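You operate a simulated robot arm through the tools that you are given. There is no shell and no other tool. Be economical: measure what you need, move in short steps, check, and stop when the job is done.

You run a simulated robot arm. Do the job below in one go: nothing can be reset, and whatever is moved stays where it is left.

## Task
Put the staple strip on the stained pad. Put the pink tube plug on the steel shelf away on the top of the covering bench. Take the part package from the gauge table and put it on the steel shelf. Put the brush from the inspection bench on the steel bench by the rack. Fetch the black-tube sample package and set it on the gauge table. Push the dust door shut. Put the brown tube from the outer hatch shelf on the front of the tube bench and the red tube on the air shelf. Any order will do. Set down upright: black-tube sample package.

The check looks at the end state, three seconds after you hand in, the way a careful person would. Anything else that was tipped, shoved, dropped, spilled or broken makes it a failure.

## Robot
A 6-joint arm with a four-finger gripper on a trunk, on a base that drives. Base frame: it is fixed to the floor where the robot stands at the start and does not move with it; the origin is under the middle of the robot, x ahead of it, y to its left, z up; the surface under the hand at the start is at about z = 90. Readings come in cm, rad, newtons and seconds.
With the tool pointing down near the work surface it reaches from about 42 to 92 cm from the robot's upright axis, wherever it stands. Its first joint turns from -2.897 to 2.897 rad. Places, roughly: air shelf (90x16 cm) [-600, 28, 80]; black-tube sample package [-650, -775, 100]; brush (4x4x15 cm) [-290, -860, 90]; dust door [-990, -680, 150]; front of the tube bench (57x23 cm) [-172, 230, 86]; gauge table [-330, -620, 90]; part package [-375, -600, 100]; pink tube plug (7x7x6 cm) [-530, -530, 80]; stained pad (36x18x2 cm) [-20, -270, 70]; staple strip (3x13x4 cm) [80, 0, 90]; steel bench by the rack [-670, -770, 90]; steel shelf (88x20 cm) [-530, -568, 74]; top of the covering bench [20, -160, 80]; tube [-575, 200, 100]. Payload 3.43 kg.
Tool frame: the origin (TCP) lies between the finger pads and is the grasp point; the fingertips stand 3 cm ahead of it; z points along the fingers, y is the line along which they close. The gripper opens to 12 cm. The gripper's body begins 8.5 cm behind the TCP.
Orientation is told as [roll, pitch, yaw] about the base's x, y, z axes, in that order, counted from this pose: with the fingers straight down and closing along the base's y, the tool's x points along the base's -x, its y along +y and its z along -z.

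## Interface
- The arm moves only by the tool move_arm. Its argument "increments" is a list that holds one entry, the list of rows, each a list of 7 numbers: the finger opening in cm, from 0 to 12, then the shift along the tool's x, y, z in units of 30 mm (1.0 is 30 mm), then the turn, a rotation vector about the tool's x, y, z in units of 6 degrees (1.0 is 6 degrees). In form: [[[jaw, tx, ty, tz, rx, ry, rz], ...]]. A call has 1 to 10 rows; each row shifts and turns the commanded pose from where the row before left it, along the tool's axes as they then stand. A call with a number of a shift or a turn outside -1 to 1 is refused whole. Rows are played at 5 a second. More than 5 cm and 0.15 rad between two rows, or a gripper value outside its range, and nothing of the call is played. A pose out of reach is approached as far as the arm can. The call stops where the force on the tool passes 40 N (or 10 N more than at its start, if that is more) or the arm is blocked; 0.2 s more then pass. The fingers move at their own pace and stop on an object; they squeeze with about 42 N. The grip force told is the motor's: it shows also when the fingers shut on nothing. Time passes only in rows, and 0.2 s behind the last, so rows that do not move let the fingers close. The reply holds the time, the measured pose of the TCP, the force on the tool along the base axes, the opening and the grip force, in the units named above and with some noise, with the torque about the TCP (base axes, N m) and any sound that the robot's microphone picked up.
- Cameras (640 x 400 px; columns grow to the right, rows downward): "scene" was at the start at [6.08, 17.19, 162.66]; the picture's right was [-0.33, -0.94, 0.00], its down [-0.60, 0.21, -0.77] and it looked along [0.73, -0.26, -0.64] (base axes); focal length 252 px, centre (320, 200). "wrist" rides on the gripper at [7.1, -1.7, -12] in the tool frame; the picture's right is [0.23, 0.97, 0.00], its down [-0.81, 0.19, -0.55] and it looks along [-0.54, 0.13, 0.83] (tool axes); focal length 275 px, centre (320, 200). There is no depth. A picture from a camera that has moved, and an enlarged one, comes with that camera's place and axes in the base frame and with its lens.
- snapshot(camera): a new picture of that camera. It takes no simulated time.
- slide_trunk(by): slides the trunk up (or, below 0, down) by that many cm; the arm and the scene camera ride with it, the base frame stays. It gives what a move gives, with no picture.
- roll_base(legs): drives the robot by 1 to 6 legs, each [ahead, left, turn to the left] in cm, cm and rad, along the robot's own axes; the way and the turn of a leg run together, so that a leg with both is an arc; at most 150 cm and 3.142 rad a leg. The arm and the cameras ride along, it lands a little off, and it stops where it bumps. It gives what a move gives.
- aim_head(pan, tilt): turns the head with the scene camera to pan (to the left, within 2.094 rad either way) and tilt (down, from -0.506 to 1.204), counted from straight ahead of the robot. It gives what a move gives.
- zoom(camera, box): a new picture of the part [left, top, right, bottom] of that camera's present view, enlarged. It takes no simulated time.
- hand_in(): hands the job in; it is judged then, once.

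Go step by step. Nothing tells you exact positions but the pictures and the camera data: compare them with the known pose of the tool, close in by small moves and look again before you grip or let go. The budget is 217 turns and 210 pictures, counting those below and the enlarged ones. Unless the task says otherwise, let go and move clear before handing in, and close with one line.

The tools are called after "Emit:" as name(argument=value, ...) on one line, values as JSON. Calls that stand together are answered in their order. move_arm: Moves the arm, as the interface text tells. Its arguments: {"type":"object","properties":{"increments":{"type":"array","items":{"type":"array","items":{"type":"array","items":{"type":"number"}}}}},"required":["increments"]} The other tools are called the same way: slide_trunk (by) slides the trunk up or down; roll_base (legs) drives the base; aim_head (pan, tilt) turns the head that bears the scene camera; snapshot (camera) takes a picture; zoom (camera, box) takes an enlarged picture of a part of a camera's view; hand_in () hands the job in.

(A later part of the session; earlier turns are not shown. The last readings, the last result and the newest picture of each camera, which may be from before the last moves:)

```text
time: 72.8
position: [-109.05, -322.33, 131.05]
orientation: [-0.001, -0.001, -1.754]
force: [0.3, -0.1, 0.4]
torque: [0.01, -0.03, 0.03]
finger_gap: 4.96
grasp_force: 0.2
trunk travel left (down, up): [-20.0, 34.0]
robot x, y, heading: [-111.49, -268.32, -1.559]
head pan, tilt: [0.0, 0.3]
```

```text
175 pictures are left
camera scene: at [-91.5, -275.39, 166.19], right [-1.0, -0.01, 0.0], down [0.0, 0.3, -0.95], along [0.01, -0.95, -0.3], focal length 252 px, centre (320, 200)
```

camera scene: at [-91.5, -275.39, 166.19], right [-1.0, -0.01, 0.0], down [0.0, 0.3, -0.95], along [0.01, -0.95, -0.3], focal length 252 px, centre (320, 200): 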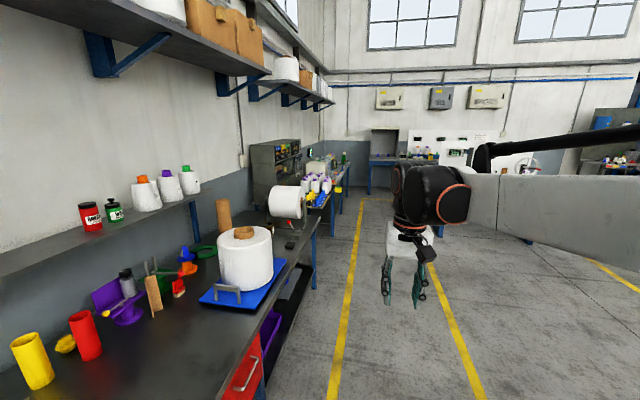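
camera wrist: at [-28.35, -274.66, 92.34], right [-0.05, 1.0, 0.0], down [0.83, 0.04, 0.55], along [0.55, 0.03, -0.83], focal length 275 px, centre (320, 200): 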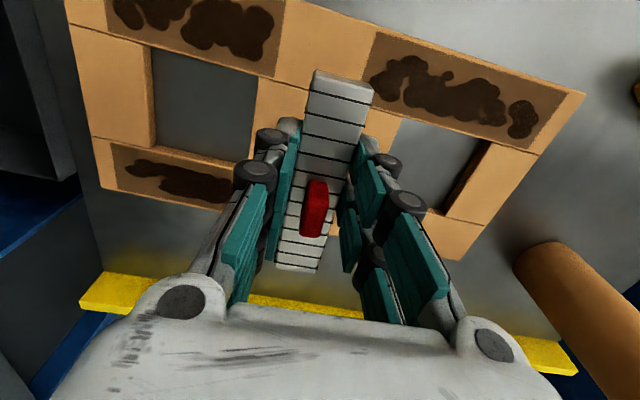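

The aisle is clear; I drive on ahead and look to the right (toward -x).

Emit:
roll_base(legs=[[150, -15, 0], [40, 0, 0]])

Emit:
aim_head(pan=-1.0, tilt=0.2)

Emit:
snapshot(camera="scene")

Emit:
aim_head(pan=-2.0, tilt=0.2)

Emit:
snapshot(camera="scene")

```text
refused: leg 1 is longer than a leg can be; nothing moved
```

```text
time: 74.1
position: [-108.98, -322.31, 131.05]
orientation: [-0.001, -0.002, -1.754]
force: [-0.2, -0.6, -0.1]
torque: [0.01, 0.02, 0.0]
finger_gap: 4.98
grasp_force: 0.1
trunk travel left (down, up): [-20.0, 34.0]
robot x, y, heading: [-110.99, -268.36, -1.56]
head pan, tilt: [-1.0, 0.201]
```

```text
174 pictures are left
camera scene: at [-93.19, -275.25, 166.43], right [-0.99, 0.17, 0.0], down [0.05, 0.27, -0.96], along [-0.17, -0.95, -0.27], focal length 252 px, centre (320, 200)
```

scene: 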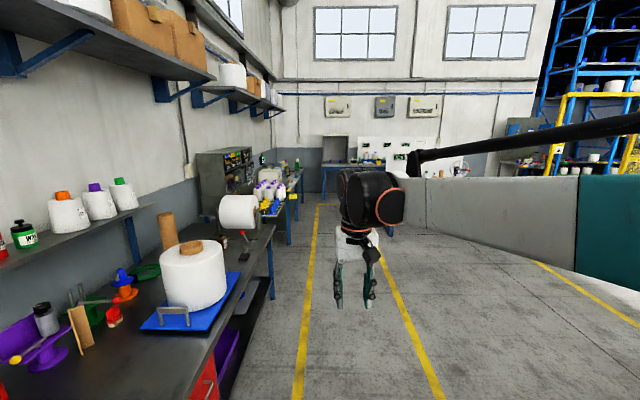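

```text
time: 75.4
position: [-109.11, -322.42, 131.05]
orientation: [-0.001, -0.001, -1.754]
force: [0.2, 0.9, -0.2]
torque: [-0.01, -0.01, 0.01]
finger_gap: 4.99
grasp_force: 0.1
trunk travel left (down, up): [-20.0, 34.0]
robot x, y, heading: [-111.69, -268.32, -1.561]
head pan, tilt: [-2.0, 0.201]
```

```text
173 pictures are left
camera scene: at [-93.19, -275.25, 166.54], right [-0.99, 0.17, 0.0], down [0.04, 0.26, -0.97], along [-0.17, -0.95, -0.26], focal length 252 px, centre (320, 200)
```

scene: 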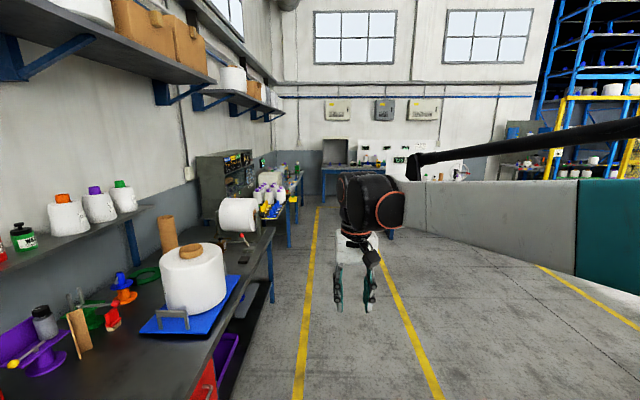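

Emit:
roll_base(legs=[[145, 0, 0], [45, 0, 0]])

Emit:
snapshot(camera="scene")

```text
time: 85.0
position: [-101.27, -513.73, 130.91]
orientation: [-0.001, -0.001, -1.715]
force: [-0.1, -0.4, -0.1]
torque: [0.0, 0.02, -0.01]
finger_gap: 4.97
grasp_force: 0.0
trunk travel left (down, up): [-20.0, 34.0]
robot x, y, heading: [-105.73, -459.53, -1.525]
head pan, tilt: [-2.0, 0.201]
```

```text
172 pictures are left
camera scene: at [-87.17, -466.14, 166.99], right [-0.99, 0.14, 0.0], down [0.03, 0.21, -0.98], along [-0.14, -0.97, -0.21], focal length 252 px, centre (320, 200)
```

scene: 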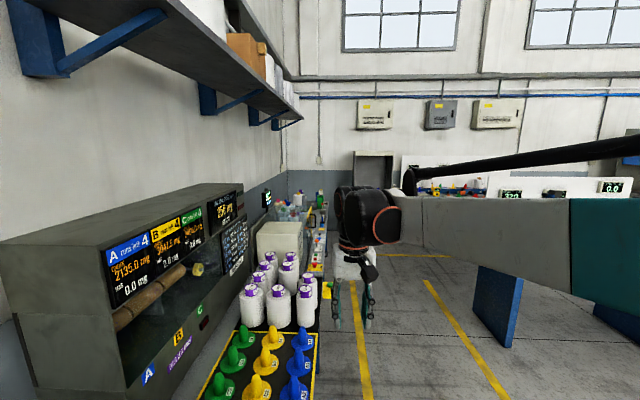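

The head seems hindered by the arm on that side, so I turn the base to face -x instead.

Emit:
roll_base(legs=[[0, 0, -1.6]])

Emit:
aim_head(pan=0.3, tilt=0.2)

Emit:
snapshot(camera="scene")

Emit:
aim_head(pan=1.2, tilt=0.2)

Emit:
snapshot(camera="scene")

```text
time: 89.2
position: [-159.85, -463.34, 131.22]
orientation: [0.0, -0.001, 2.979]
force: [0.8, 0.7, -0.4]
torque: [0.0, 0.02, -0.02]
finger_gap: 5.03
grasp_force: 0.0
trunk travel left (down, up): [-20.0, 34.0]
robot x, y, heading: [-105.66, -460.11, -3.114]
head pan, tilt: [-2.0, 0.201]
```

```text
time: 91.3
position: [-159.77, -463.34, 131.1]
orientation: [0.0, -0.002, 2.979]
force: [0.8, 0.8, -0.8]
torque: [-0.04, 0.01, 0.01]
finger_gap: 4.99
grasp_force: 0.1
trunk travel left (down, up): [-20.0, 34.0]
robot x, y, heading: [-105.78, -459.42, -3.108]
head pan, tilt: [0.3, 0.201]
```

```text
171 pictures are left
camera scene: at [-111.99, -482.69, 167.13], right [-0.32, 0.95, 0.0], down [0.19, 0.06, -0.98], along [-0.93, -0.32, -0.2], focal length 252 px, centre (320, 200)
```

scene: 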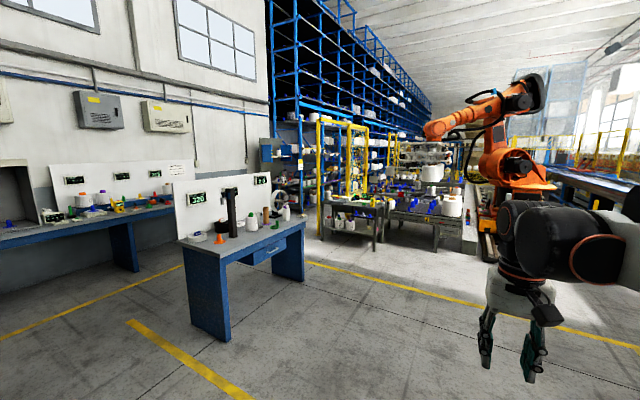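

```text
time: 92.5
position: [-159.89, -463.34, 130.92]
orientation: [0.0, -0.001, 2.979]
force: [-0.9, -0.8, -0.7]
torque: [-0.03, 0.0, -0.01]
finger_gap: 5.01
grasp_force: 0.1
trunk travel left (down, up): [-20.0, 34.0]
robot x, y, heading: [-105.99, -459.89, -3.11]
head pan, tilt: [1.201, 0.201]
```

```text
170 pictures are left
camera scene: at [-109.19, -486.81, 166.97], right [-0.76, 0.64, 0.0], down [0.14, 0.16, -0.98], along [-0.63, -0.75, -0.22], focal length 252 px, centre (320, 200)
```

scene: 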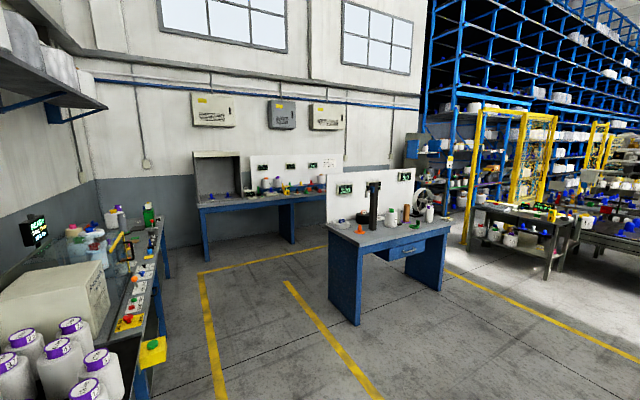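

The blue desk with the display board is the gauge table, the dark table beyond is the steel shelf, and the blue bench along the wall is the inspection bench. I drive west to the gauge table.

Emit:
roll_base(legs=[[140, 30, 0], [85, 20, 0], [0, 0, 1.3]])

Emit:
aim_head(pan=0.2, tilt=0.4)

Emit:
snapshot(camera="scene")

```text
time: 107.2
position: [-341.56, -568.56, 131.07]
orientation: [0.0, -0.003, -1.995]
force: [0.0, -0.2, 0.4]
torque: [-0.01, 0.02, -0.01]
finger_gap: 5.01
grasp_force: 0.0
trunk travel left (down, up): [-20.0, 34.0]
robot x, y, heading: [-331.27, -515.63, -1.802]
head pan, tilt: [1.201, 0.201]
```

```text
time: 108.5
position: [-341.58, -568.57, 131.13]
orientation: [0.002, -0.001, -1.994]
force: [-0.3, -0.4, 0.2]
torque: [-0.01, 0.0, 0.0]
finger_gap: 4.98
grasp_force: 0.0
trunk travel left (down, up): [-20.0, 34.0]
robot x, y, heading: [-331.34, -515.75, -1.803]
head pan, tilt: [0.201, 0.4]
```

```text
169 pictures are left
camera scene: at [-311.42, -527.33, 165.27], right [-1.0, 0.03, 0.0], down [0.01, 0.39, -0.92], along [-0.03, -0.92, -0.39], focal length 252 px, centre (320, 200)
```

scene: 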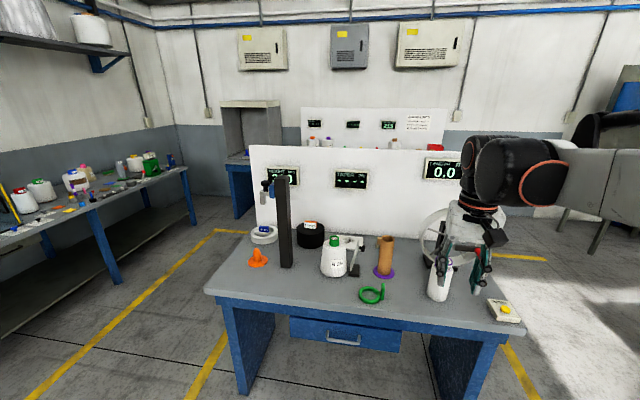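

Emit:
zoom(camera="scene", box=[230, 170, 530, 350])

Emit:
snapshot(camera="wrist")

```text
2.13 times, centred on (380, 260) of scene
camera zoom: at [-311.42, -527.33, 165.27], right [-1.0, 0.03, 0.0], down [0.01, 0.39, -0.92], along [-0.03, -0.92, -0.39], focal length 537 px, centre (192, 72)
```

zoom: 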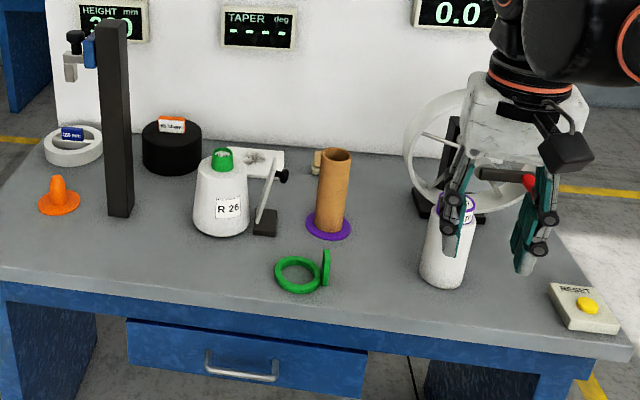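

```text
167 pictures are left
camera wrist: at [-340.28, -561.34, 143.11], right [0.98, -0.19, 0.0], down [-0.16, -0.82, 0.55], along [-0.11, -0.54, -0.83], focal length 275 px, centre (320, 200)
```

wrist: 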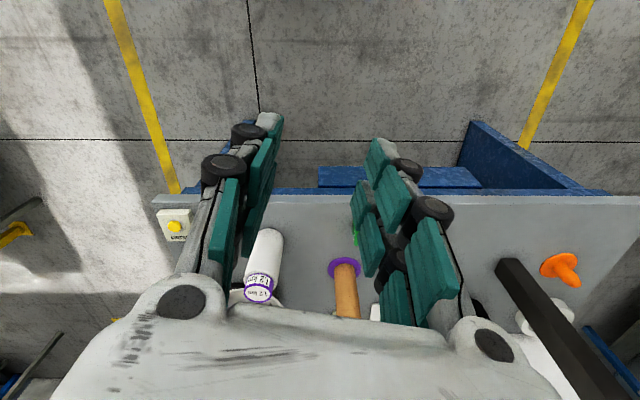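

Emit:
zoom(camera="wrist", box=[200, 210, 360, 320])

Emit:
zoom(camera="scene", box=[410, 240, 490, 310])

```text
3.64 times, centred on (280, 265) of wrist
camera zoom: at [-340.28, -561.34, 143.11], right [0.98, -0.19, 0.0], down [-0.16, -0.82, 0.55], along [-0.11, -0.54, -0.83], focal length 1001 px, centre (466, -36)
```

zoom: 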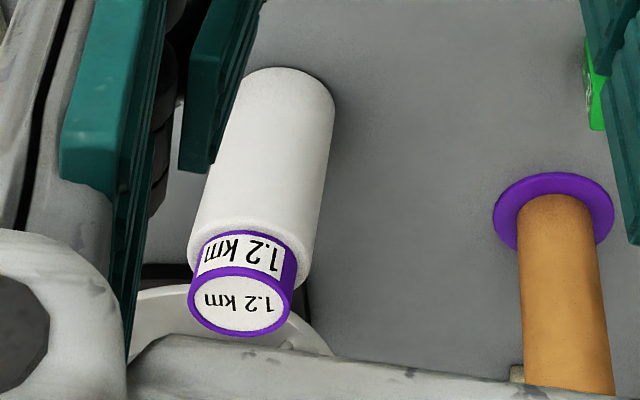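

```text
5.71 times, centred on (450, 275) of scene
camera zoom: at [-311.42, -527.33, 165.27], right [-1.0, 0.03, 0.0], down [0.01, 0.39, -0.92], along [-0.03, -0.92, -0.39], focal length 1439 px, centre (-423, -229)
```

zoom: 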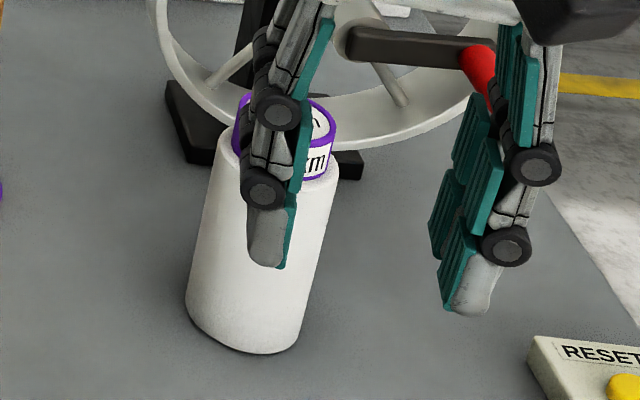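

The slim white cylinder with the purple "1.2 km" collar must be the part package, at about (-361, -605.5), top at z≈106.5. It is a bit far, so I drive nearer.

Emit:
roll_base(legs=[[18, -8, 0.2]])

Emit:
move_arm(increments=[[[11, 0, 0, 0, 0, 0, -0.9], [11, 0, 0, 0, 0, 0, -0.8], [11, 0, 0, 0, 0, 0, -0.3]]])

Emit:
snapshot(camera="wrist")

Emit:
snapshot(camera="scene")

```text
time: 110.1
position: [-341.17, -586.96, 130.98]
orientation: [0.001, -0.001, -1.792]
force: [0.2, -0.5, 0.3]
torque: [0.03, -0.04, 0.0]
finger_gap: 4.98
grasp_force: 0.1
trunk travel left (down, up): [-20.0, 34.0]
robot x, y, heading: [-341.49, -532.39, -1.604]
head pan, tilt: [0.201, 0.4]
```

```text
time: 110.9
position: [-341.22, -586.8, 130.97]
orientation: [-0.002, -0.001, -1.581]
force: [-0.1, 0.5, -0.3]
torque: [-0.01, 0.0, 0.04]
finger_gap: 11.0
grasp_force: 0.1
trunk travel left (down, up): [-20.0, 34.0]
robot x, y, heading: [-341.48, -532.76, -1.598]
head pan, tilt: [0.201, 0.4]
```

```text
164 pictures are left
camera wrist: at [-342.89, -579.56, 143.06], right [0.98, 0.22, 0.0], down [0.18, -0.81, 0.55], along [0.12, -0.54, -0.83], focal length 275 px, centre (320, 200)
```

wrist: 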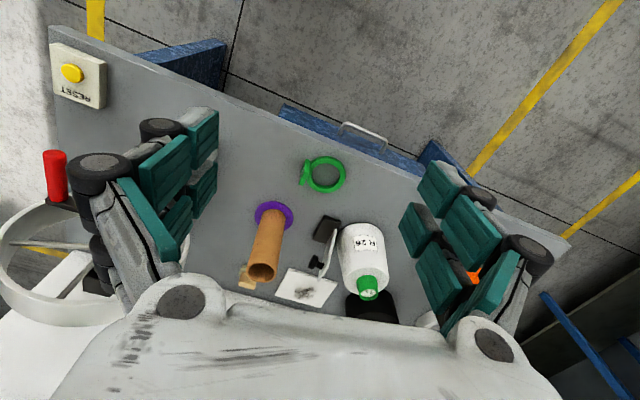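

```text
163 pictures are left
camera scene: at [-319.86, -540.36, 165.27], right [-0.99, -0.17, 0.0], down [-0.07, 0.38, -0.92], along [0.15, -0.91, -0.39], focal length 252 px, centre (320, 200)
```

scene: 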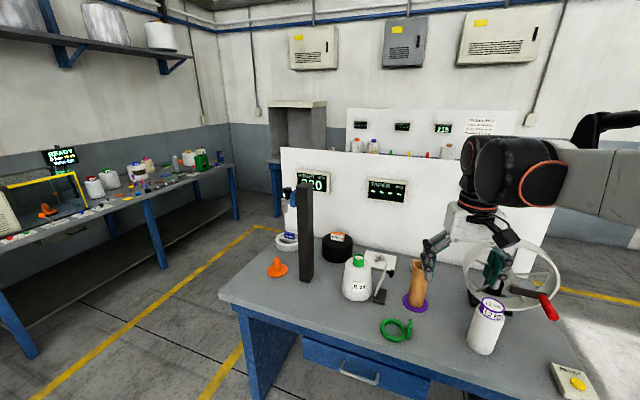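

Emit:
move_arm(increments=[[[11, -0.8, -0.83, 0, 0, 0, 0], [11, -0.8, -0.83, 0, 0, 0, 0], [11, -0.8, -0.83, 0, 0, 0, 0], [11, -0.8, -0.83, 0, 0, 0, 0], [11, -0.8, -0.83, 0, 0, 0, 0], [11, -0.8, -0.83, 0, 0, 0, 0], [11, -0.8, -0.83, 0, 0, 0, 0], [11, -0.8, -0.83, 0, 0, 0, 0], [11, 0, 0, 0.9, 0, 0, 0], [11, 0, 0, 0.9, 0, 0, 0]]])

Emit:
snapshot(camera="wrist")

Emit:
zoom(camera="scene", box=[400, 220, 600, 370])

```text
time: 113.1
position: [-361.5, -605.74, 125.48]
orientation: [0.001, -0.001, -1.586]
force: [0.7, -0.2, 0.3]
torque: [0.03, -0.03, 0.01]
finger_gap: 10.98
grasp_force: 0.1
trunk travel left (down, up): [-20.0, 34.0]
robot x, y, heading: [-341.27, -532.37, -1.602]
head pan, tilt: [0.201, 0.4]
```

```text
162 pictures are left
camera wrist: at [-363.21, -598.48, 137.53], right [0.98, 0.22, 0.0], down [0.18, -0.81, 0.55], along [0.12, -0.54, -0.83], focal length 275 px, centre (320, 200)
```

wrist: 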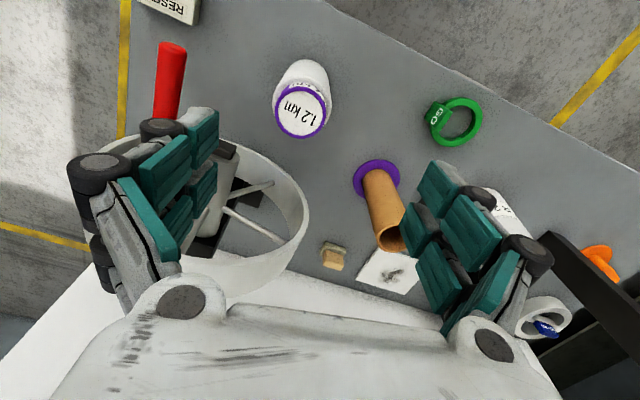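

```text
2.67 times, centred on (500, 295) of scene
camera zoom: at [-319.87, -540.4, 165.27], right [-0.99, -0.17, 0.0], down [-0.07, 0.38, -0.92], along [0.15, -0.91, -0.39], focal length 671 px, centre (-160, -53)
```

zoom: 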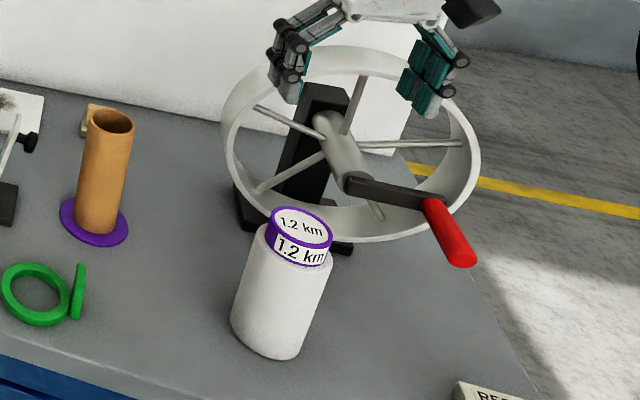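

Emit:
move_arm(increments=[[[10, -0.5, -0.6, 0, 0, 0, 0], [10, 0, 0, 0.9, 0, 0, 0], [10, 0, 0, 0.9, 0, 0, 0], [10, 0, 0, 0.9, 0, 0, 0], [10, 0, 0, 0.9, 0, 0, 0], [10, 0, 0, 0.9, 0, 0, 0]]])

Emit:
snapshot(camera="wrist")

Emit:
zoom(camera="scene", box=[400, 220, 600, 370])

```text
time: 114.5
position: [-363.17, -607.14, 112.16]
orientation: [-0.001, -0.001, -1.584]
force: [0.6, 0.3, -0.2]
torque: [0.0, 0.0, 0.0]
finger_gap: 9.99
grasp_force: 0.0
trunk travel left (down, up): [-20.0, 34.0]
robot x, y, heading: [-341.08, -532.84, -1.606]
head pan, tilt: [0.201, 0.4]
```

```text
160 pictures are left
camera wrist: at [-364.83, -599.94, 124.12], right [0.98, 0.22, 0.0], down [0.18, -0.81, 0.55], along [0.12, -0.54, -0.83], focal length 275 px, centre (320, 200)
```

wrist: 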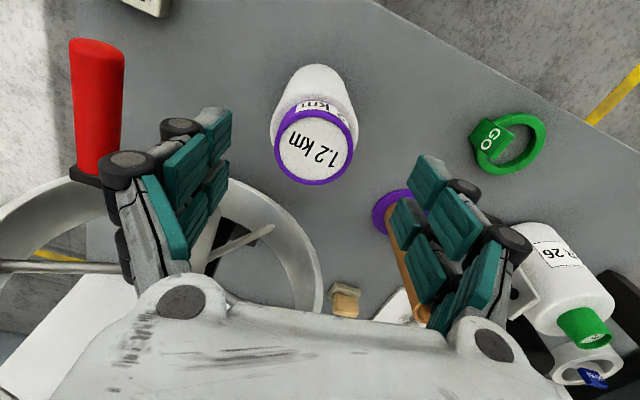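

```text
2.67 times, centred on (500, 295) of scene
camera zoom: at [-319.89, -540.42, 165.27], right [-0.99, -0.17, 0.0], down [-0.07, 0.38, -0.92], along [0.15, -0.91, -0.39], focal length 671 px, centre (-160, -53)
```

zoom: 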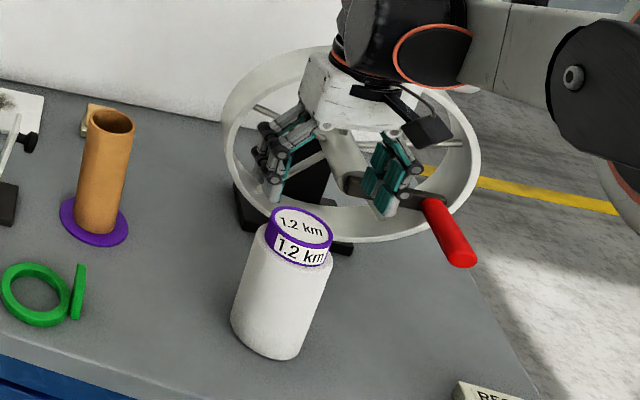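

Emit:
move_arm(increments=[[[10, 0, -0.1, 0.7, 0, 0, 0], [10, 0, 0, 0.7, 0, 0, 0], [10, 0, 0, 0.7, 0, 0, 0], [10, 0, 0, 0.7, 0, 0, 0], [10, 0, 0, 0.7, 0, 0, 0], [10, 0, 0, 0.5, 0, 0, 0]]])

Emit:
snapshot(camera="wrist")

Emit:
zoom(camera="scene", box=[400, 220, 600, 370])

```text
time: 115.9
position: [-363.52, -607.26, 100.15]
orientation: [0.0, -0.003, -1.584]
force: [-0.4, 0.2, 0.5]
torque: [0.0, 0.02, -0.01]
finger_gap: 10.01
grasp_force: 0.1
trunk travel left (down, up): [-20.0, 34.0]
robot x, y, heading: [-341.36, -532.54, -1.605]
head pan, tilt: [0.201, 0.4]
```

```text
158 pictures are left
camera wrist: at [-365.17, -600.03, 112.29], right [0.98, 0.22, 0.0], down [0.18, -0.81, 0.55], along [0.12, -0.54, -0.83], focal length 275 px, centre (320, 200)
```

wrist: 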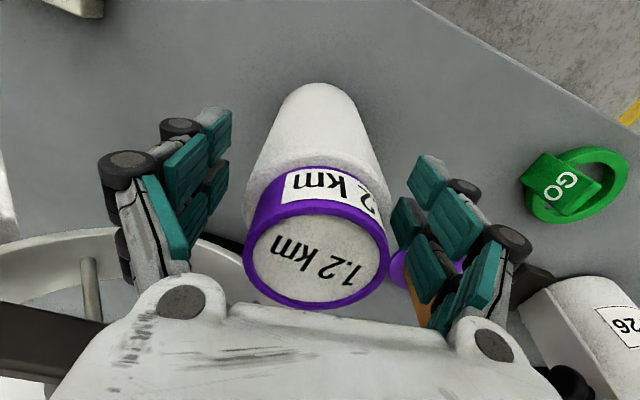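

```text
2.67 times, centred on (500, 295) of scene
camera zoom: at [-319.88, -540.4, 165.27], right [-0.99, -0.17, 0.0], down [-0.07, 0.38, -0.92], along [0.15, -0.91, -0.39], focal length 671 px, centre (-160, -53)
```

zoom: 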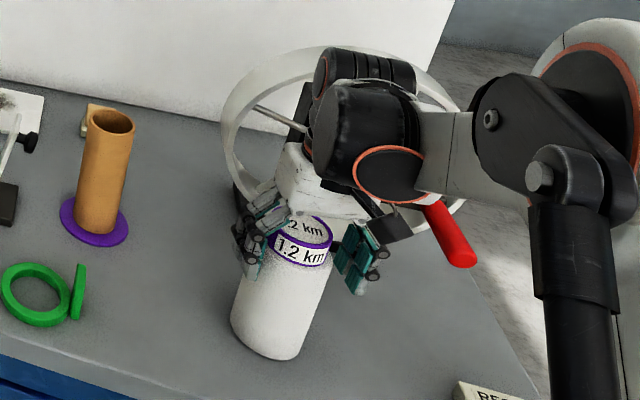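

Emit:
move_arm(increments=[[[10, 0, 0, 0.3, 0, 0, 0], [0, 0, 0, 0, 0, 0, 0], [0, 0, 0, 0, 0, 0, 0], [0, 0, 0, 0, 0, 0, 0], [0, 0, 0, 0, 0, 0, 0], [0, 0, 0, -0.1, 0, 0, 0], [0, 0, 0, -0.3, 0, 0, 0], [0, 0, 0, -0.4, 0, 0, 0], [0, 0, 0, -0.5, 0, 0, 0]]])

Emit:
zoom(camera="scene", box=[400, 220, 600, 370])

```text
time: 117.9
position: [-363.46, -607.32, 103.1]
orientation: [-0.001, -0.002, -1.585]
force: [0.3, -0.4, -1.8]
torque: [0.03, 0.03, 0.0]
finger_gap: 7.76
grasp_force: 42.0
trunk travel left (down, up): [-20.0, 34.0]
robot x, y, heading: [-341.25, -532.52, -1.601]
head pan, tilt: [0.201, 0.4]
```

```text
2.67 times, centred on (500, 295) of scene
camera zoom: at [-319.88, -540.41, 165.27], right [-0.99, -0.17, 0.0], down [-0.07, 0.38, -0.92], along [0.15, -0.91, -0.39], focal length 671 px, centre (-160, -53)
```

zoom: 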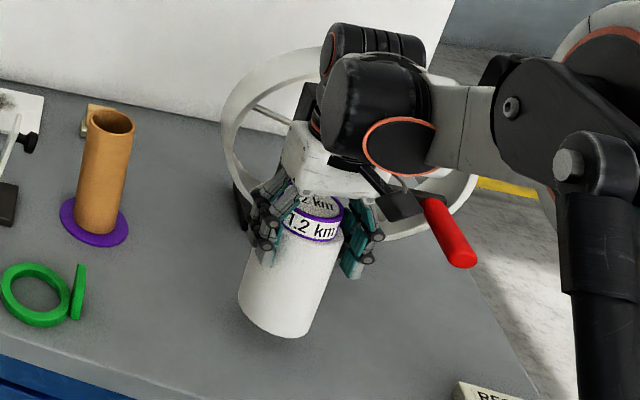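

Held and lifted. I raise it and draw back.

Emit:
move_arm(increments=[[[0, 0, 0, -0.5, 0, 0, 0], [0, 0, 0, -0.6, 0, 0, 0], [0, 0, 0, -0.7, 0, 0, 0], [0, 0, 0, -0.7, 0, 0, 0], [0, 0, 0, -0.7, 0, 0, 0], [0, 0, 0, -0.7, 0, 0, 0], [0, 0, 0, -0.7, 0, 0, 0], [0, 0, 0, -0.7, 0, 0, 0], [0, 0.3, 0, -0.7, 0, 0, 0], [0, 0.6, 0.2, -0.7, 0, 0, 0]]])

Emit:
move_arm(increments=[[[0, 0.7, 0.4, -0.5, 0, 0, 0], [0, 0.7, 0.5, -0.4, 0, 0, 0], [0, 0.7, 0.5, 0, 0, 0, 0], [0, 0.7, 0.5, 0, 0, 0, 0], [0, 0.7, 0.5, 0, 0, 0, 0], [0, 0.7, 0.5, 0, 0, 0, 0], [0, 0.7, 0.5, 0, 0, 0, 0], [0, 0.5, 0.5, 0, 0, 0, 0]]])

Emit:
roll_base(legs=[[-45, 0, 0], [0, 0, -1.25]])

Emit:
aim_head(pan=0.2, tilt=0.3)

Emit:
snapshot(camera="scene")

```text
time: 120.1
position: [-362.76, -604.61, 123.37]
orientation: [-0.002, -0.002, -1.586]
force: [0.0, -0.2, -1.7]
torque: [0.01, -0.01, -0.01]
finger_gap: 7.72
grasp_force: 41.7
trunk travel left (down, up): [-20.0, 34.0]
robot x, y, heading: [-341.47, -532.76, -1.605]
head pan, tilt: [0.201, 0.4]
```

```text
time: 121.9
position: [-350.91, -588.31, 126.0]
orientation: [-0.003, -0.002, -1.585]
force: [-0.5, 0.5, -1.8]
torque: [0.01, 0.0, 0.01]
finger_gap: 7.75
grasp_force: 41.9
trunk travel left (down, up): [-20.0, 34.0]
robot x, y, heading: [-341.55, -532.59, -1.598]
head pan, tilt: [0.201, 0.4]
```

```text
time: 127.8
position: [-395.94, -495.06, 125.98]
orientation: [-0.001, -0.001, -2.842]
force: [-0.3, -0.1, -1.8]
torque: [0.0, -0.03, 0.0]
finger_gap: 7.76
grasp_force: 41.9
trunk travel left (down, up): [-20.0, 34.0]
robot x, y, heading: [-339.88, -486.96, -2.856]
head pan, tilt: [0.201, 0.4]
```

```text
time: 128.4
position: [-396.13, -495.1, 125.96]
orientation: [-0.001, -0.003, -2.842]
force: [0.6, -0.7, -2.5]
torque: [0.01, -0.02, 0.03]
finger_gap: 7.74
grasp_force: 42.0
trunk travel left (down, up): [-20.0, 34.0]
robot x, y, heading: [-339.7, -487.13, -2.853]
head pan, tilt: [0.201, 0.3]
```

```text
155 pictures are left
camera scene: at [-340.77, -509.95, 166.19], right [-0.47, 0.89, 0.0], down [0.26, 0.14, -0.96], along [-0.85, -0.44, -0.3], focal length 252 px, centre (320, 200)
```

scene: 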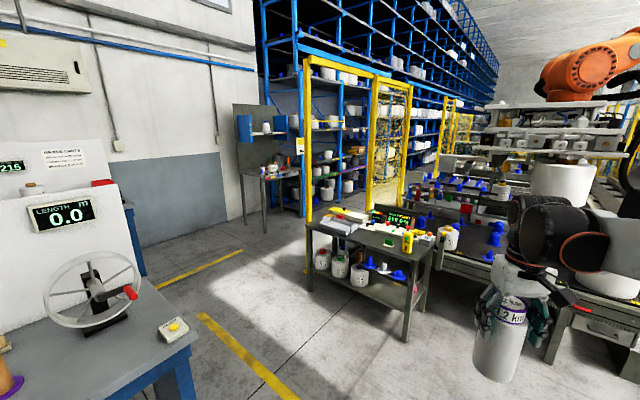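

Emit:
zoom(camera="scene", box=[290, 190, 510, 345])

Emit:
zoom(camera="scene", box=[220, 90, 380, 220])

```text
2.58 times, centred on (400, 268) of scene
camera zoom: at [-340.77, -509.95, 166.19], right [-0.47, 0.89, 0.0], down [0.26, 0.14, -0.96], along [-0.85, -0.44, -0.3], focal length 650 px, centre (114, 26)
```

zoom: 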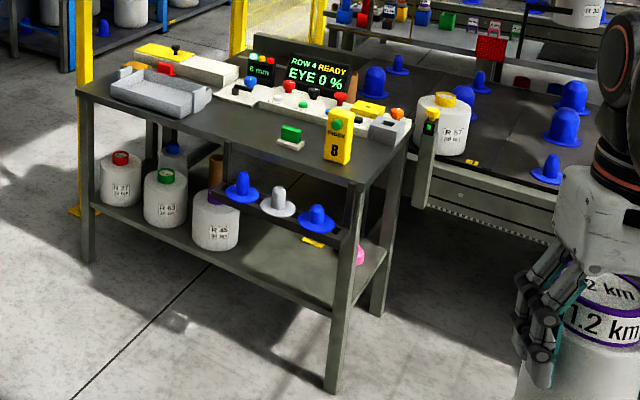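

```text
3.08 times, centred on (300, 155) of scene
camera zoom: at [-340.77, -509.95, 166.19], right [-0.47, 0.89, 0.0], down [0.26, 0.14, -0.96], along [-0.85, -0.44, -0.3], focal length 775 px, centre (382, 338)
```

zoom: 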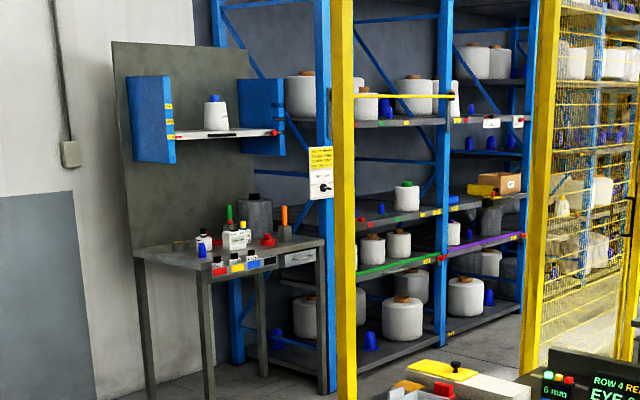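

The dark steel table ahead has a console on top, a lower shelf with packages and something pink at its right end. I drive nearer to see it properly.

Emit:
roll_base(legs=[[80, 26, 0], [0, 0, -0.2]])

Emit:
aim_head(pan=0.2, tilt=0.6)

Emit:
snapshot(camera="scene")

```text
time: 133.7
position: [-466.77, -529.07, 125.92]
orientation: [0.0, 0.0, -3.065]
force: [-0.1, -0.9, -0.8]
torque: [0.0, -0.01, 0.0]
finger_gap: 7.73
grasp_force: 41.5
trunk travel left (down, up): [-20.0, 34.0]
robot x, y, heading: [-410.32, -533.75, -3.08]
head pan, tilt: [0.201, 0.3]
```

```text
time: 134.4
position: [-466.68, -529.12, 125.94]
orientation: [0.0, -0.001, -3.063]
force: [-0.3, 0.0, -1.9]
torque: [-0.02, -0.06, -0.06]
finger_gap: 7.75
grasp_force: 41.8
trunk travel left (down, up): [-20.0, 34.0]
robot x, y, heading: [-410.74, -533.44, -3.085]
head pan, tilt: [0.201, 0.6]
```

```text
152 pictures are left
camera scene: at [-415.68, -555.7, 163.46], right [-0.26, 0.97, 0.0], down [0.55, 0.14, -0.83], along [-0.8, -0.21, -0.56], focal length 252 px, centre (320, 200)
```

scene: 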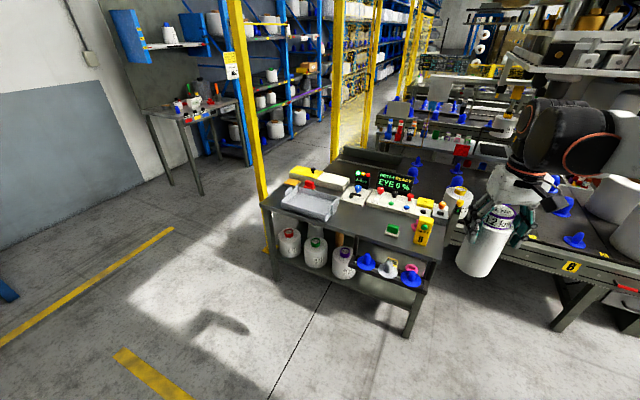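

Emit:
zoom(camera="scene", box=[255, 160, 455, 300])

Emit:
zoom(camera="scene", box=[340, 215, 440, 290])

```text
2.86 times, centred on (355, 230) of scene
camera zoom: at [-415.68, -555.7, 163.46], right [-0.26, 0.97, 0.0], down [0.55, 0.14, -0.83], along [-0.8, -0.21, -0.56], focal length 719 px, centre (220, 114)
```

zoom: 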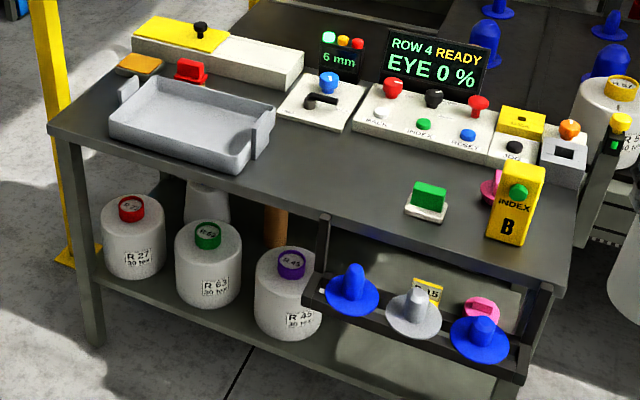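

```text
5.33 times, centred on (390, 252) of scene
camera zoom: at [-415.68, -555.7, 163.46], right [-0.26, 0.97, 0.0], down [0.55, 0.14, -0.83], along [-0.8, -0.21, -0.56], focal length 1343 px, centre (-53, -80)
```

zoom: 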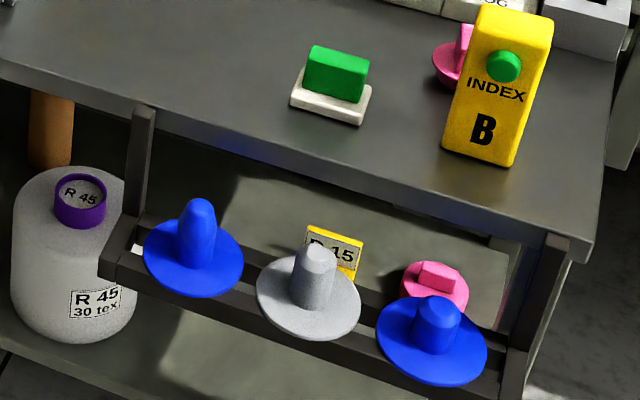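

The tabletop (front strip, z≈74) is the steel shelf: a pink plug is behind the yellow INDEX B box near (-530, -533), matching the given place. Free space for the package is around (-529, -563). I drive closer.

Emit:
roll_base(legs=[[42, 12, -0.06]])

Emit:
aim_head(pan=0.15, tilt=0.8)

Emit:
snapshot(camera="scene")

Emit:
snapshot(camera="wrist")

```text
time: 137.1
position: [-507.86, -538.74, 125.89]
orientation: [0.001, -0.004, -3.129]
force: [-0.1, 0.0, -1.8]
torque: [0.02, -0.06, -0.02]
finger_gap: 7.77
grasp_force: 41.9
trunk travel left (down, up): [-20.0, 34.0]
robot x, y, heading: [-451.7, -546.8, 3.14]
head pan, tilt: [0.201, 0.6]
```

```text
time: 137.8
position: [-507.75, -538.81, 125.94]
orientation: [0.001, -0.002, -3.13]
force: [0.0, 0.4, -2.0]
torque: [-0.02, -0.01, 0.03]
finger_gap: 7.76
grasp_force: 41.9
trunk travel left (down, up): [-20.0, 34.0]
robot x, y, heading: [-451.72, -546.5, 3.137]
head pan, tilt: [0.15, 0.799]
```

```text
149 pictures are left
camera scene: at [-457.92, -567.93, 161.77], right [-0.14, 0.99, 0.0], down [0.71, 0.1, -0.7], along [-0.69, -0.1, -0.72], focal length 252 px, centre (320, 200)
```

scene: 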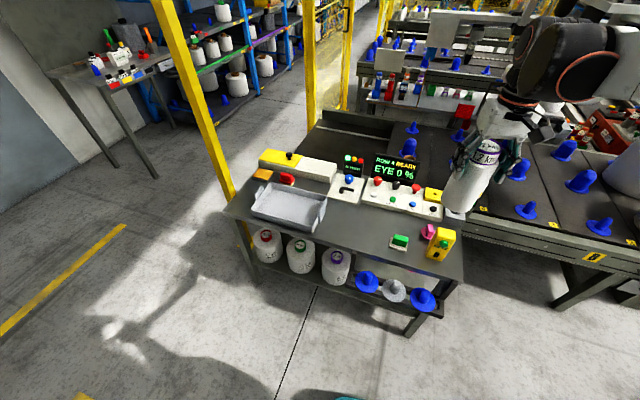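

```text
148 pictures are left
camera wrist: at [-500.87, -536.9, 137.98], right [0.24, -0.97, 0.0], down [-0.81, -0.2, 0.55], along [-0.54, -0.13, -0.83], focal length 275 px, centre (320, 200)
```

wrist: 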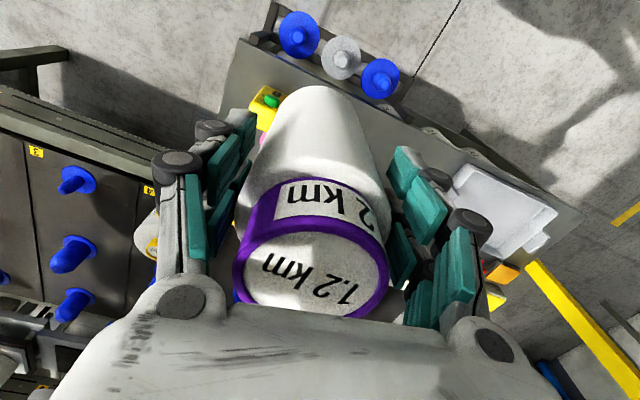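

Emit:
zoom(camera="scene", box=[220, 140, 480, 310])

```text
2.35 times, centred on (350, 225) of scene
camera zoom: at [-457.92, -567.93, 161.77], right [-0.14, 0.99, 0.0], down [0.71, 0.1, -0.7], along [-0.69, -0.1, -0.72], focal length 592 px, centre (249, 141)
```

zoom: 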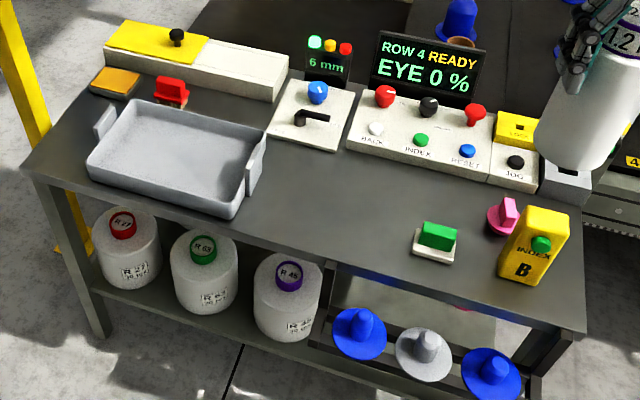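

Emit:
move_arm(increments=[[[0, -0.7, 0.8, 0, 0, 0, 0], [0, -0.7, 0.8, 0, 0, 0, 0], [0, -0.7, 0.8, 0, 0, 0, 0], [0, -0.7, 0.8, 0, 0, 0, 0], [0, -0.7, 0.8, 0, 0, 0, 0], [0, -0.7, 0.8, 0, 0, 0, 0], [0, -0.7, 0.8, 0, 0, 0, 0], [0, -0.7, 0.8, 0, 0, 0, 0], [0, -0.7, 0.8, 0, 0, 0, 0], [0, -0.7, 0.8, 0, 0, 0, 0]]])

Emit:
slide_trunk(by=-16)

Emit:
snapshot(camera="scene")

Emit:
snapshot(camera="wrist")

```text
time: 140.0
position: [-528.7, -563.0, 125.99]
orientation: [-0.002, -0.003, -3.128]
force: [-0.8, -0.3, -1.6]
torque: [0.0, -0.05, 0.01]
finger_gap: 7.77
grasp_force: 42.1
trunk travel left (down, up): [-20.0, 34.0]
robot x, y, heading: [-451.71, -546.96, 3.136]
head pan, tilt: [0.15, 0.799]
```

```text
time: 141.9
position: [-528.67, -562.96, 109.94]
orientation: [-0.002, -0.002, -3.129]
force: [-0.4, 0.5, -2.5]
torque: [0.03, 0.0, 0.02]
finger_gap: 7.75
grasp_force: 42.2
trunk travel left (down, up): [-4.0, 50.0]
robot x, y, heading: [-451.48, -546.7, 3.139]
head pan, tilt: [0.15, 0.799]
```

```text
146 pictures are left
camera scene: at [-457.92, -567.94, 145.77], right [-0.14, 0.99, 0.0], down [0.71, 0.1, -0.7], along [-0.69, -0.1, -0.72], focal length 252 px, centre (320, 200)
```

scene: 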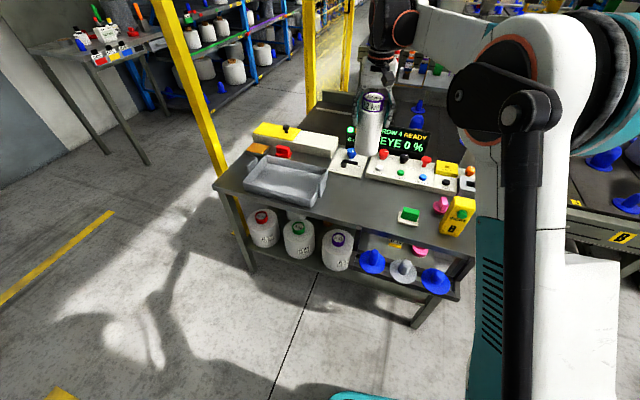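

```text
145 pictures are left
camera wrist: at [-521.64, -561.17, 122.09], right [0.24, -0.97, 0.0], down [-0.81, -0.2, 0.55], along [-0.54, -0.13, -0.83], focal length 275 px, centre (320, 200)
```

wrist: 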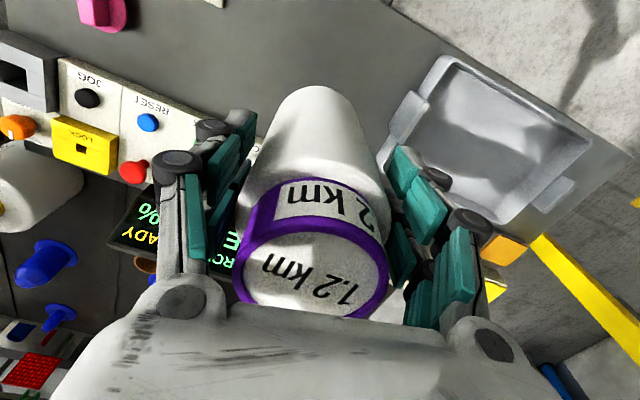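

Emit:
move_arm(increments=[[[0, 0, 0, 0.6, 0, 0, 0], [0, 0, 0, 0.8, 0, 0, 0], [0, 0, 0, 0.8, 0, 0, 0], [0, 0, 0, 0.8, 0, 0, 0], [0, 0, 0, 0.8, 0, 0, 0], [0, 0, 0, 0.8, 0, 0, 0], [0, 0, 0, 0.8, 0, 0, 0], [0, 0, 0, 0.8, 0, 0, 0], [0, 0, 0, 0.8, 0, 0, 0], [0, 0, 0, 0.7, 0, 0, 0]]])

Emit:
zoom(camera="scene", box=[250, 90, 470, 250])

Emit:
snapshot(camera="wrist")

```text
time: 144.1
position: [-528.5, -562.81, 87.33]
orientation: [0.001, -0.007, -3.13]
force: [-9.6, -1.7, 35.7]
torque: [-0.14, 0.74, 0.03]
finger_gap: 7.77
grasp_force: 42.3
trunk travel left (down, up): [-4.0, 50.0]
robot x, y, heading: [-451.93, -546.92, 3.138]
head pan, tilt: [0.15, 0.799]
```

```text
2.50 times, centred on (360, 170) of scene
camera zoom: at [-457.7, -567.9, 145.84], right [-0.14, 0.99, 0.0], down [0.71, 0.1, -0.7], along [-0.69, -0.1, -0.72], focal length 629 px, centre (220, 275)
```

zoom: 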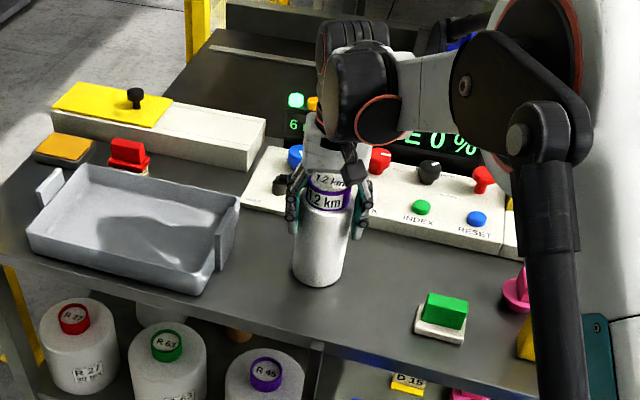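

```text
143 pictures are left
camera wrist: at [-521.41, -561.05, 99.31], right [0.24, -0.97, 0.0], down [-0.81, -0.2, 0.56], along [-0.54, -0.13, -0.83], focal length 275 px, centre (320, 200)
```

wrist: 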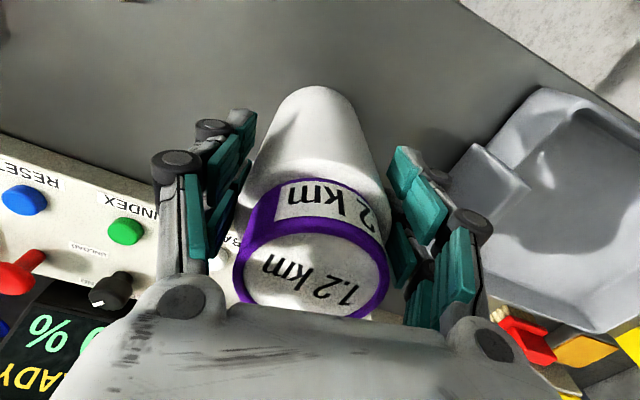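

The package touches down (surface ≈78). I relieve the press, release and rise.

Emit:
move_arm(increments=[[[0, 0, 0, -0.13, 0, 0, 0], [0, 0, 0, 0, 0, 0, 0], [8.5, 0, 0, 0, 0, 0, 0], [10, 0, 0, 0, 0, 0, 0], [10, 0, 0, 0, 0, 0, 0], [10, 0, 0, -0.4, 0, 0, 0], [10, 0, 0, -0.7, 0, 0, 0], [10, 0, 0, -0.9, 0, 0, 0], [10, 0, 0, -0.9, 0, 0, 0], [10, 0, 0, -0.9, 0, 0, 0]]])

Emit:
move_arm(increments=[[[10, 0, 0, -0.9, 0, 0, 0], [10, 0, 0, -0.9, 0, 0, 0], [10, 0, 0, -0.9, 0, 0, 0]]])

Emit:
snapshot(camera="wrist")

Emit:
zoom(camera="scene", box=[250, 90, 470, 250])

```text
time: 146.3
position: [-528.71, -563.14, 98.62]
orientation: [-0.002, -0.001, -3.129]
force: [0.0, -0.2, -0.5]
torque: [-0.02, -0.02, -0.02]
finger_gap: 10.0
grasp_force: 0.3
trunk travel left (down, up): [-4.0, 50.0]
robot x, y, heading: [-451.53, -546.71, 3.138]
head pan, tilt: [0.15, 0.799]
```

```text
time: 147.1
position: [-528.74, -563.12, 106.75]
orientation: [-0.002, -0.002, -3.129]
force: [0.3, 0.5, -0.4]
torque: [0.01, -0.04, 0.02]
finger_gap: 10.03
grasp_force: 0.0
trunk travel left (down, up): [-4.0, 50.0]
robot x, y, heading: [-451.93, -546.64, 3.133]
head pan, tilt: [0.15, 0.799]
```

```text
142 pictures are left
camera wrist: at [-521.73, -561.34, 118.81], right [0.24, -0.97, 0.0], down [-0.81, -0.2, 0.55], along [-0.54, -0.13, -0.83], focal length 275 px, centre (320, 200)
```

wrist: 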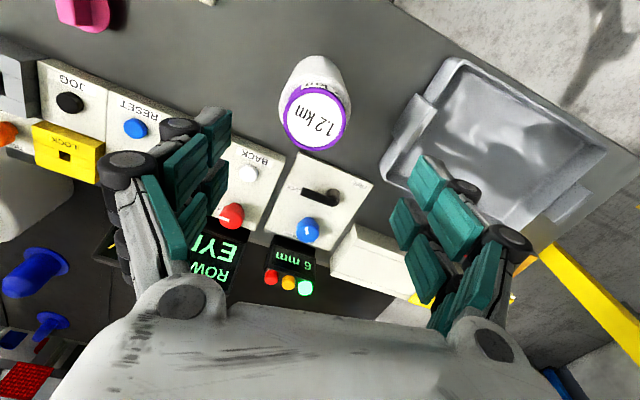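

```text
2.50 times, centred on (360, 170) of scene
camera zoom: at [-457.92, -567.95, 145.76], right [-0.14, 0.99, 0.0], down [0.71, 0.1, -0.7], along [-0.69, -0.1, -0.72], focal length 629 px, centre (220, 275)
```

zoom: 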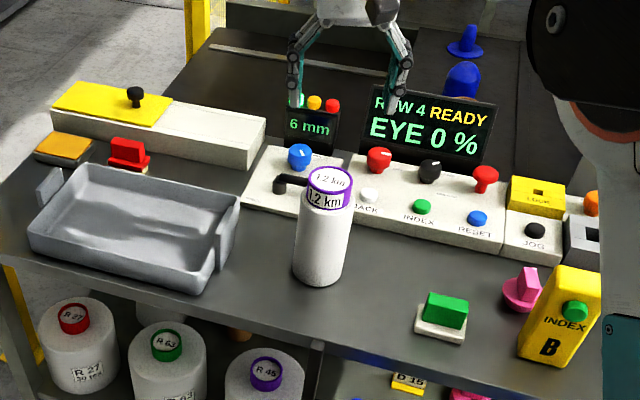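

The package stands on the steel shelf. Next I fetch the black-tube sample package; I retract the arm, raise the trunk and move toward the rack bench.

Emit:
move_arm(increments=[[[8, 0, 0, -1, 0, 0, 0], [8, 0, 0, -1, 0, 0, 0], [8, 0.5, -0.4, -1, 0, 0, 0], [8, 1, -0.4, -1, 0, 0, 0], [8, 1, -0.4, -1, 0, 0, 0], [8, 1, -0.4, 0, 0, 0, 0], [8, 1, -0.4, 0, 0, 0, 0], [8, 1, -0.4, 0, 0, 0, 0], [8, 1, -0.4, 0, 0, 0, 0]]])

Emit:
slide_trunk(by=16)

Emit:
roll_base(legs=[[-5, 90, 0], [0, 60, 0.4]])

Emit:
aim_head(pan=0.2, tilt=0.4)

Emit:
snapshot(camera="scene")

```text
time: 149.1
position: [-509.23, -554.44, 121.75]
orientation: [-0.002, -0.002, -3.13]
force: [0.2, -0.2, -0.1]
torque: [0.01, -0.03, 0.06]
finger_gap: 8.03
grasp_force: 0.1
trunk travel left (down, up): [-4.0, 50.0]
robot x, y, heading: [-451.8, -546.64, 3.131]
head pan, tilt: [0.15, 0.799]
```

```text
time: 150.9
position: [-509.3, -554.52, 137.62]
orientation: [-0.002, -0.003, -3.129]
force: [-0.7, 0.4, -0.1]
torque: [0.0, 0.0, -0.01]
finger_gap: 8.01
grasp_force: 0.2
trunk travel left (down, up): [-20.0, 34.0]
robot x, y, heading: [-451.55, -546.76, 3.133]
head pan, tilt: [0.15, 0.799]
```

```text
time: 158.7
position: [-483.54, -726.69, 137.71]
orientation: [0.0, -0.004, -2.704]
force: [0.3, -0.2, -0.3]
torque: [0.01, 0.02, 0.0]
finger_gap: 8.0
grasp_force: 0.0
trunk travel left (down, up): [-20.0, 34.0]
robot x, y, heading: [-434.41, -695.72, -2.722]
head pan, tilt: [0.15, 0.799]
```

```text
time: 159.5
position: [-483.56, -726.61, 137.59]
orientation: [-0.001, -0.002, -2.704]
force: [0.3, -0.3, 0.3]
torque: [0.04, -0.01, -0.01]
finger_gap: 8.0
grasp_force: 0.0
trunk travel left (down, up): [-20.0, 34.0]
robot x, y, heading: [-434.04, -695.81, -2.72]
head pan, tilt: [0.201, 0.4]
```

```text
140 pictures are left
camera scene: at [-431.9, -718.72, 165.27], right [-0.58, 0.81, 0.0], down [0.32, 0.23, -0.92], along [-0.75, -0.54, -0.39], focal length 252 px, centre (320, 200)
```

scene: 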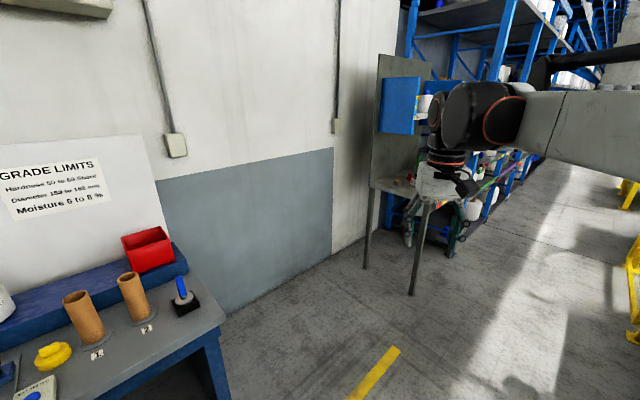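

The inspection bench starts right here on the left; I take the brush first, since it goes to the rack bench anyway. I turn to face -y and strafe toward x≈-295.

Emit:
roll_base(legs=[[0, 0, 1.15], [22, 0, 0], [0, 120, 0]])

Emit:
aim_head(pan=0.2, tilt=0.55)

Emit:
snapshot(camera="scene")

```text
time: 169.8
position: [-307.33, -778.13, 137.69]
orientation: [-0.003, -0.001, -1.569]
force: [0.4, 0.3, -1.2]
torque: [-0.02, 0.04, 0.0]
finger_gap: 8.01
grasp_force: 0.0
trunk travel left (down, up): [-20.0, 34.0]
robot x, y, heading: [-314.4, -720.51, -1.586]
head pan, tilt: [0.201, 0.4]
```

```text
time: 170.4
position: [-307.38, -778.06, 137.66]
orientation: [-0.001, -0.002, -1.567]
force: [1.5, -0.9, 0.8]
torque: [0.02, 0.0, 0.0]
finger_gap: 7.99
grasp_force: 0.1
trunk travel left (down, up): [-20.0, 34.0]
robot x, y, heading: [-314.38, -720.48, -1.587]
head pan, tilt: [0.201, 0.55]
```

```text
139 pictures are left
camera scene: at [-292.79, -727.8, 163.9], right [-0.98, -0.18, 0.0], down [-0.1, 0.51, -0.85], along [0.16, -0.84, -0.52], focal length 252 px, centre (320, 200)
```

scene: 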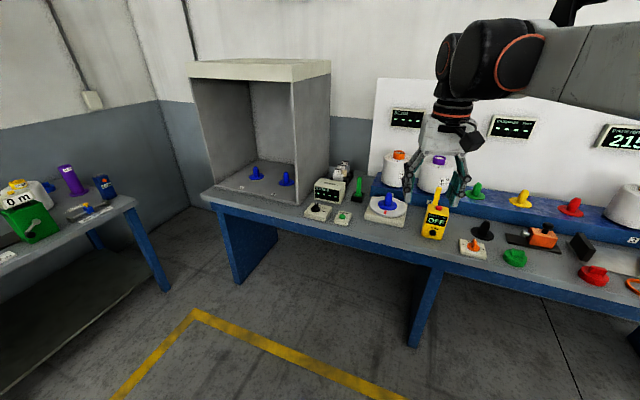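

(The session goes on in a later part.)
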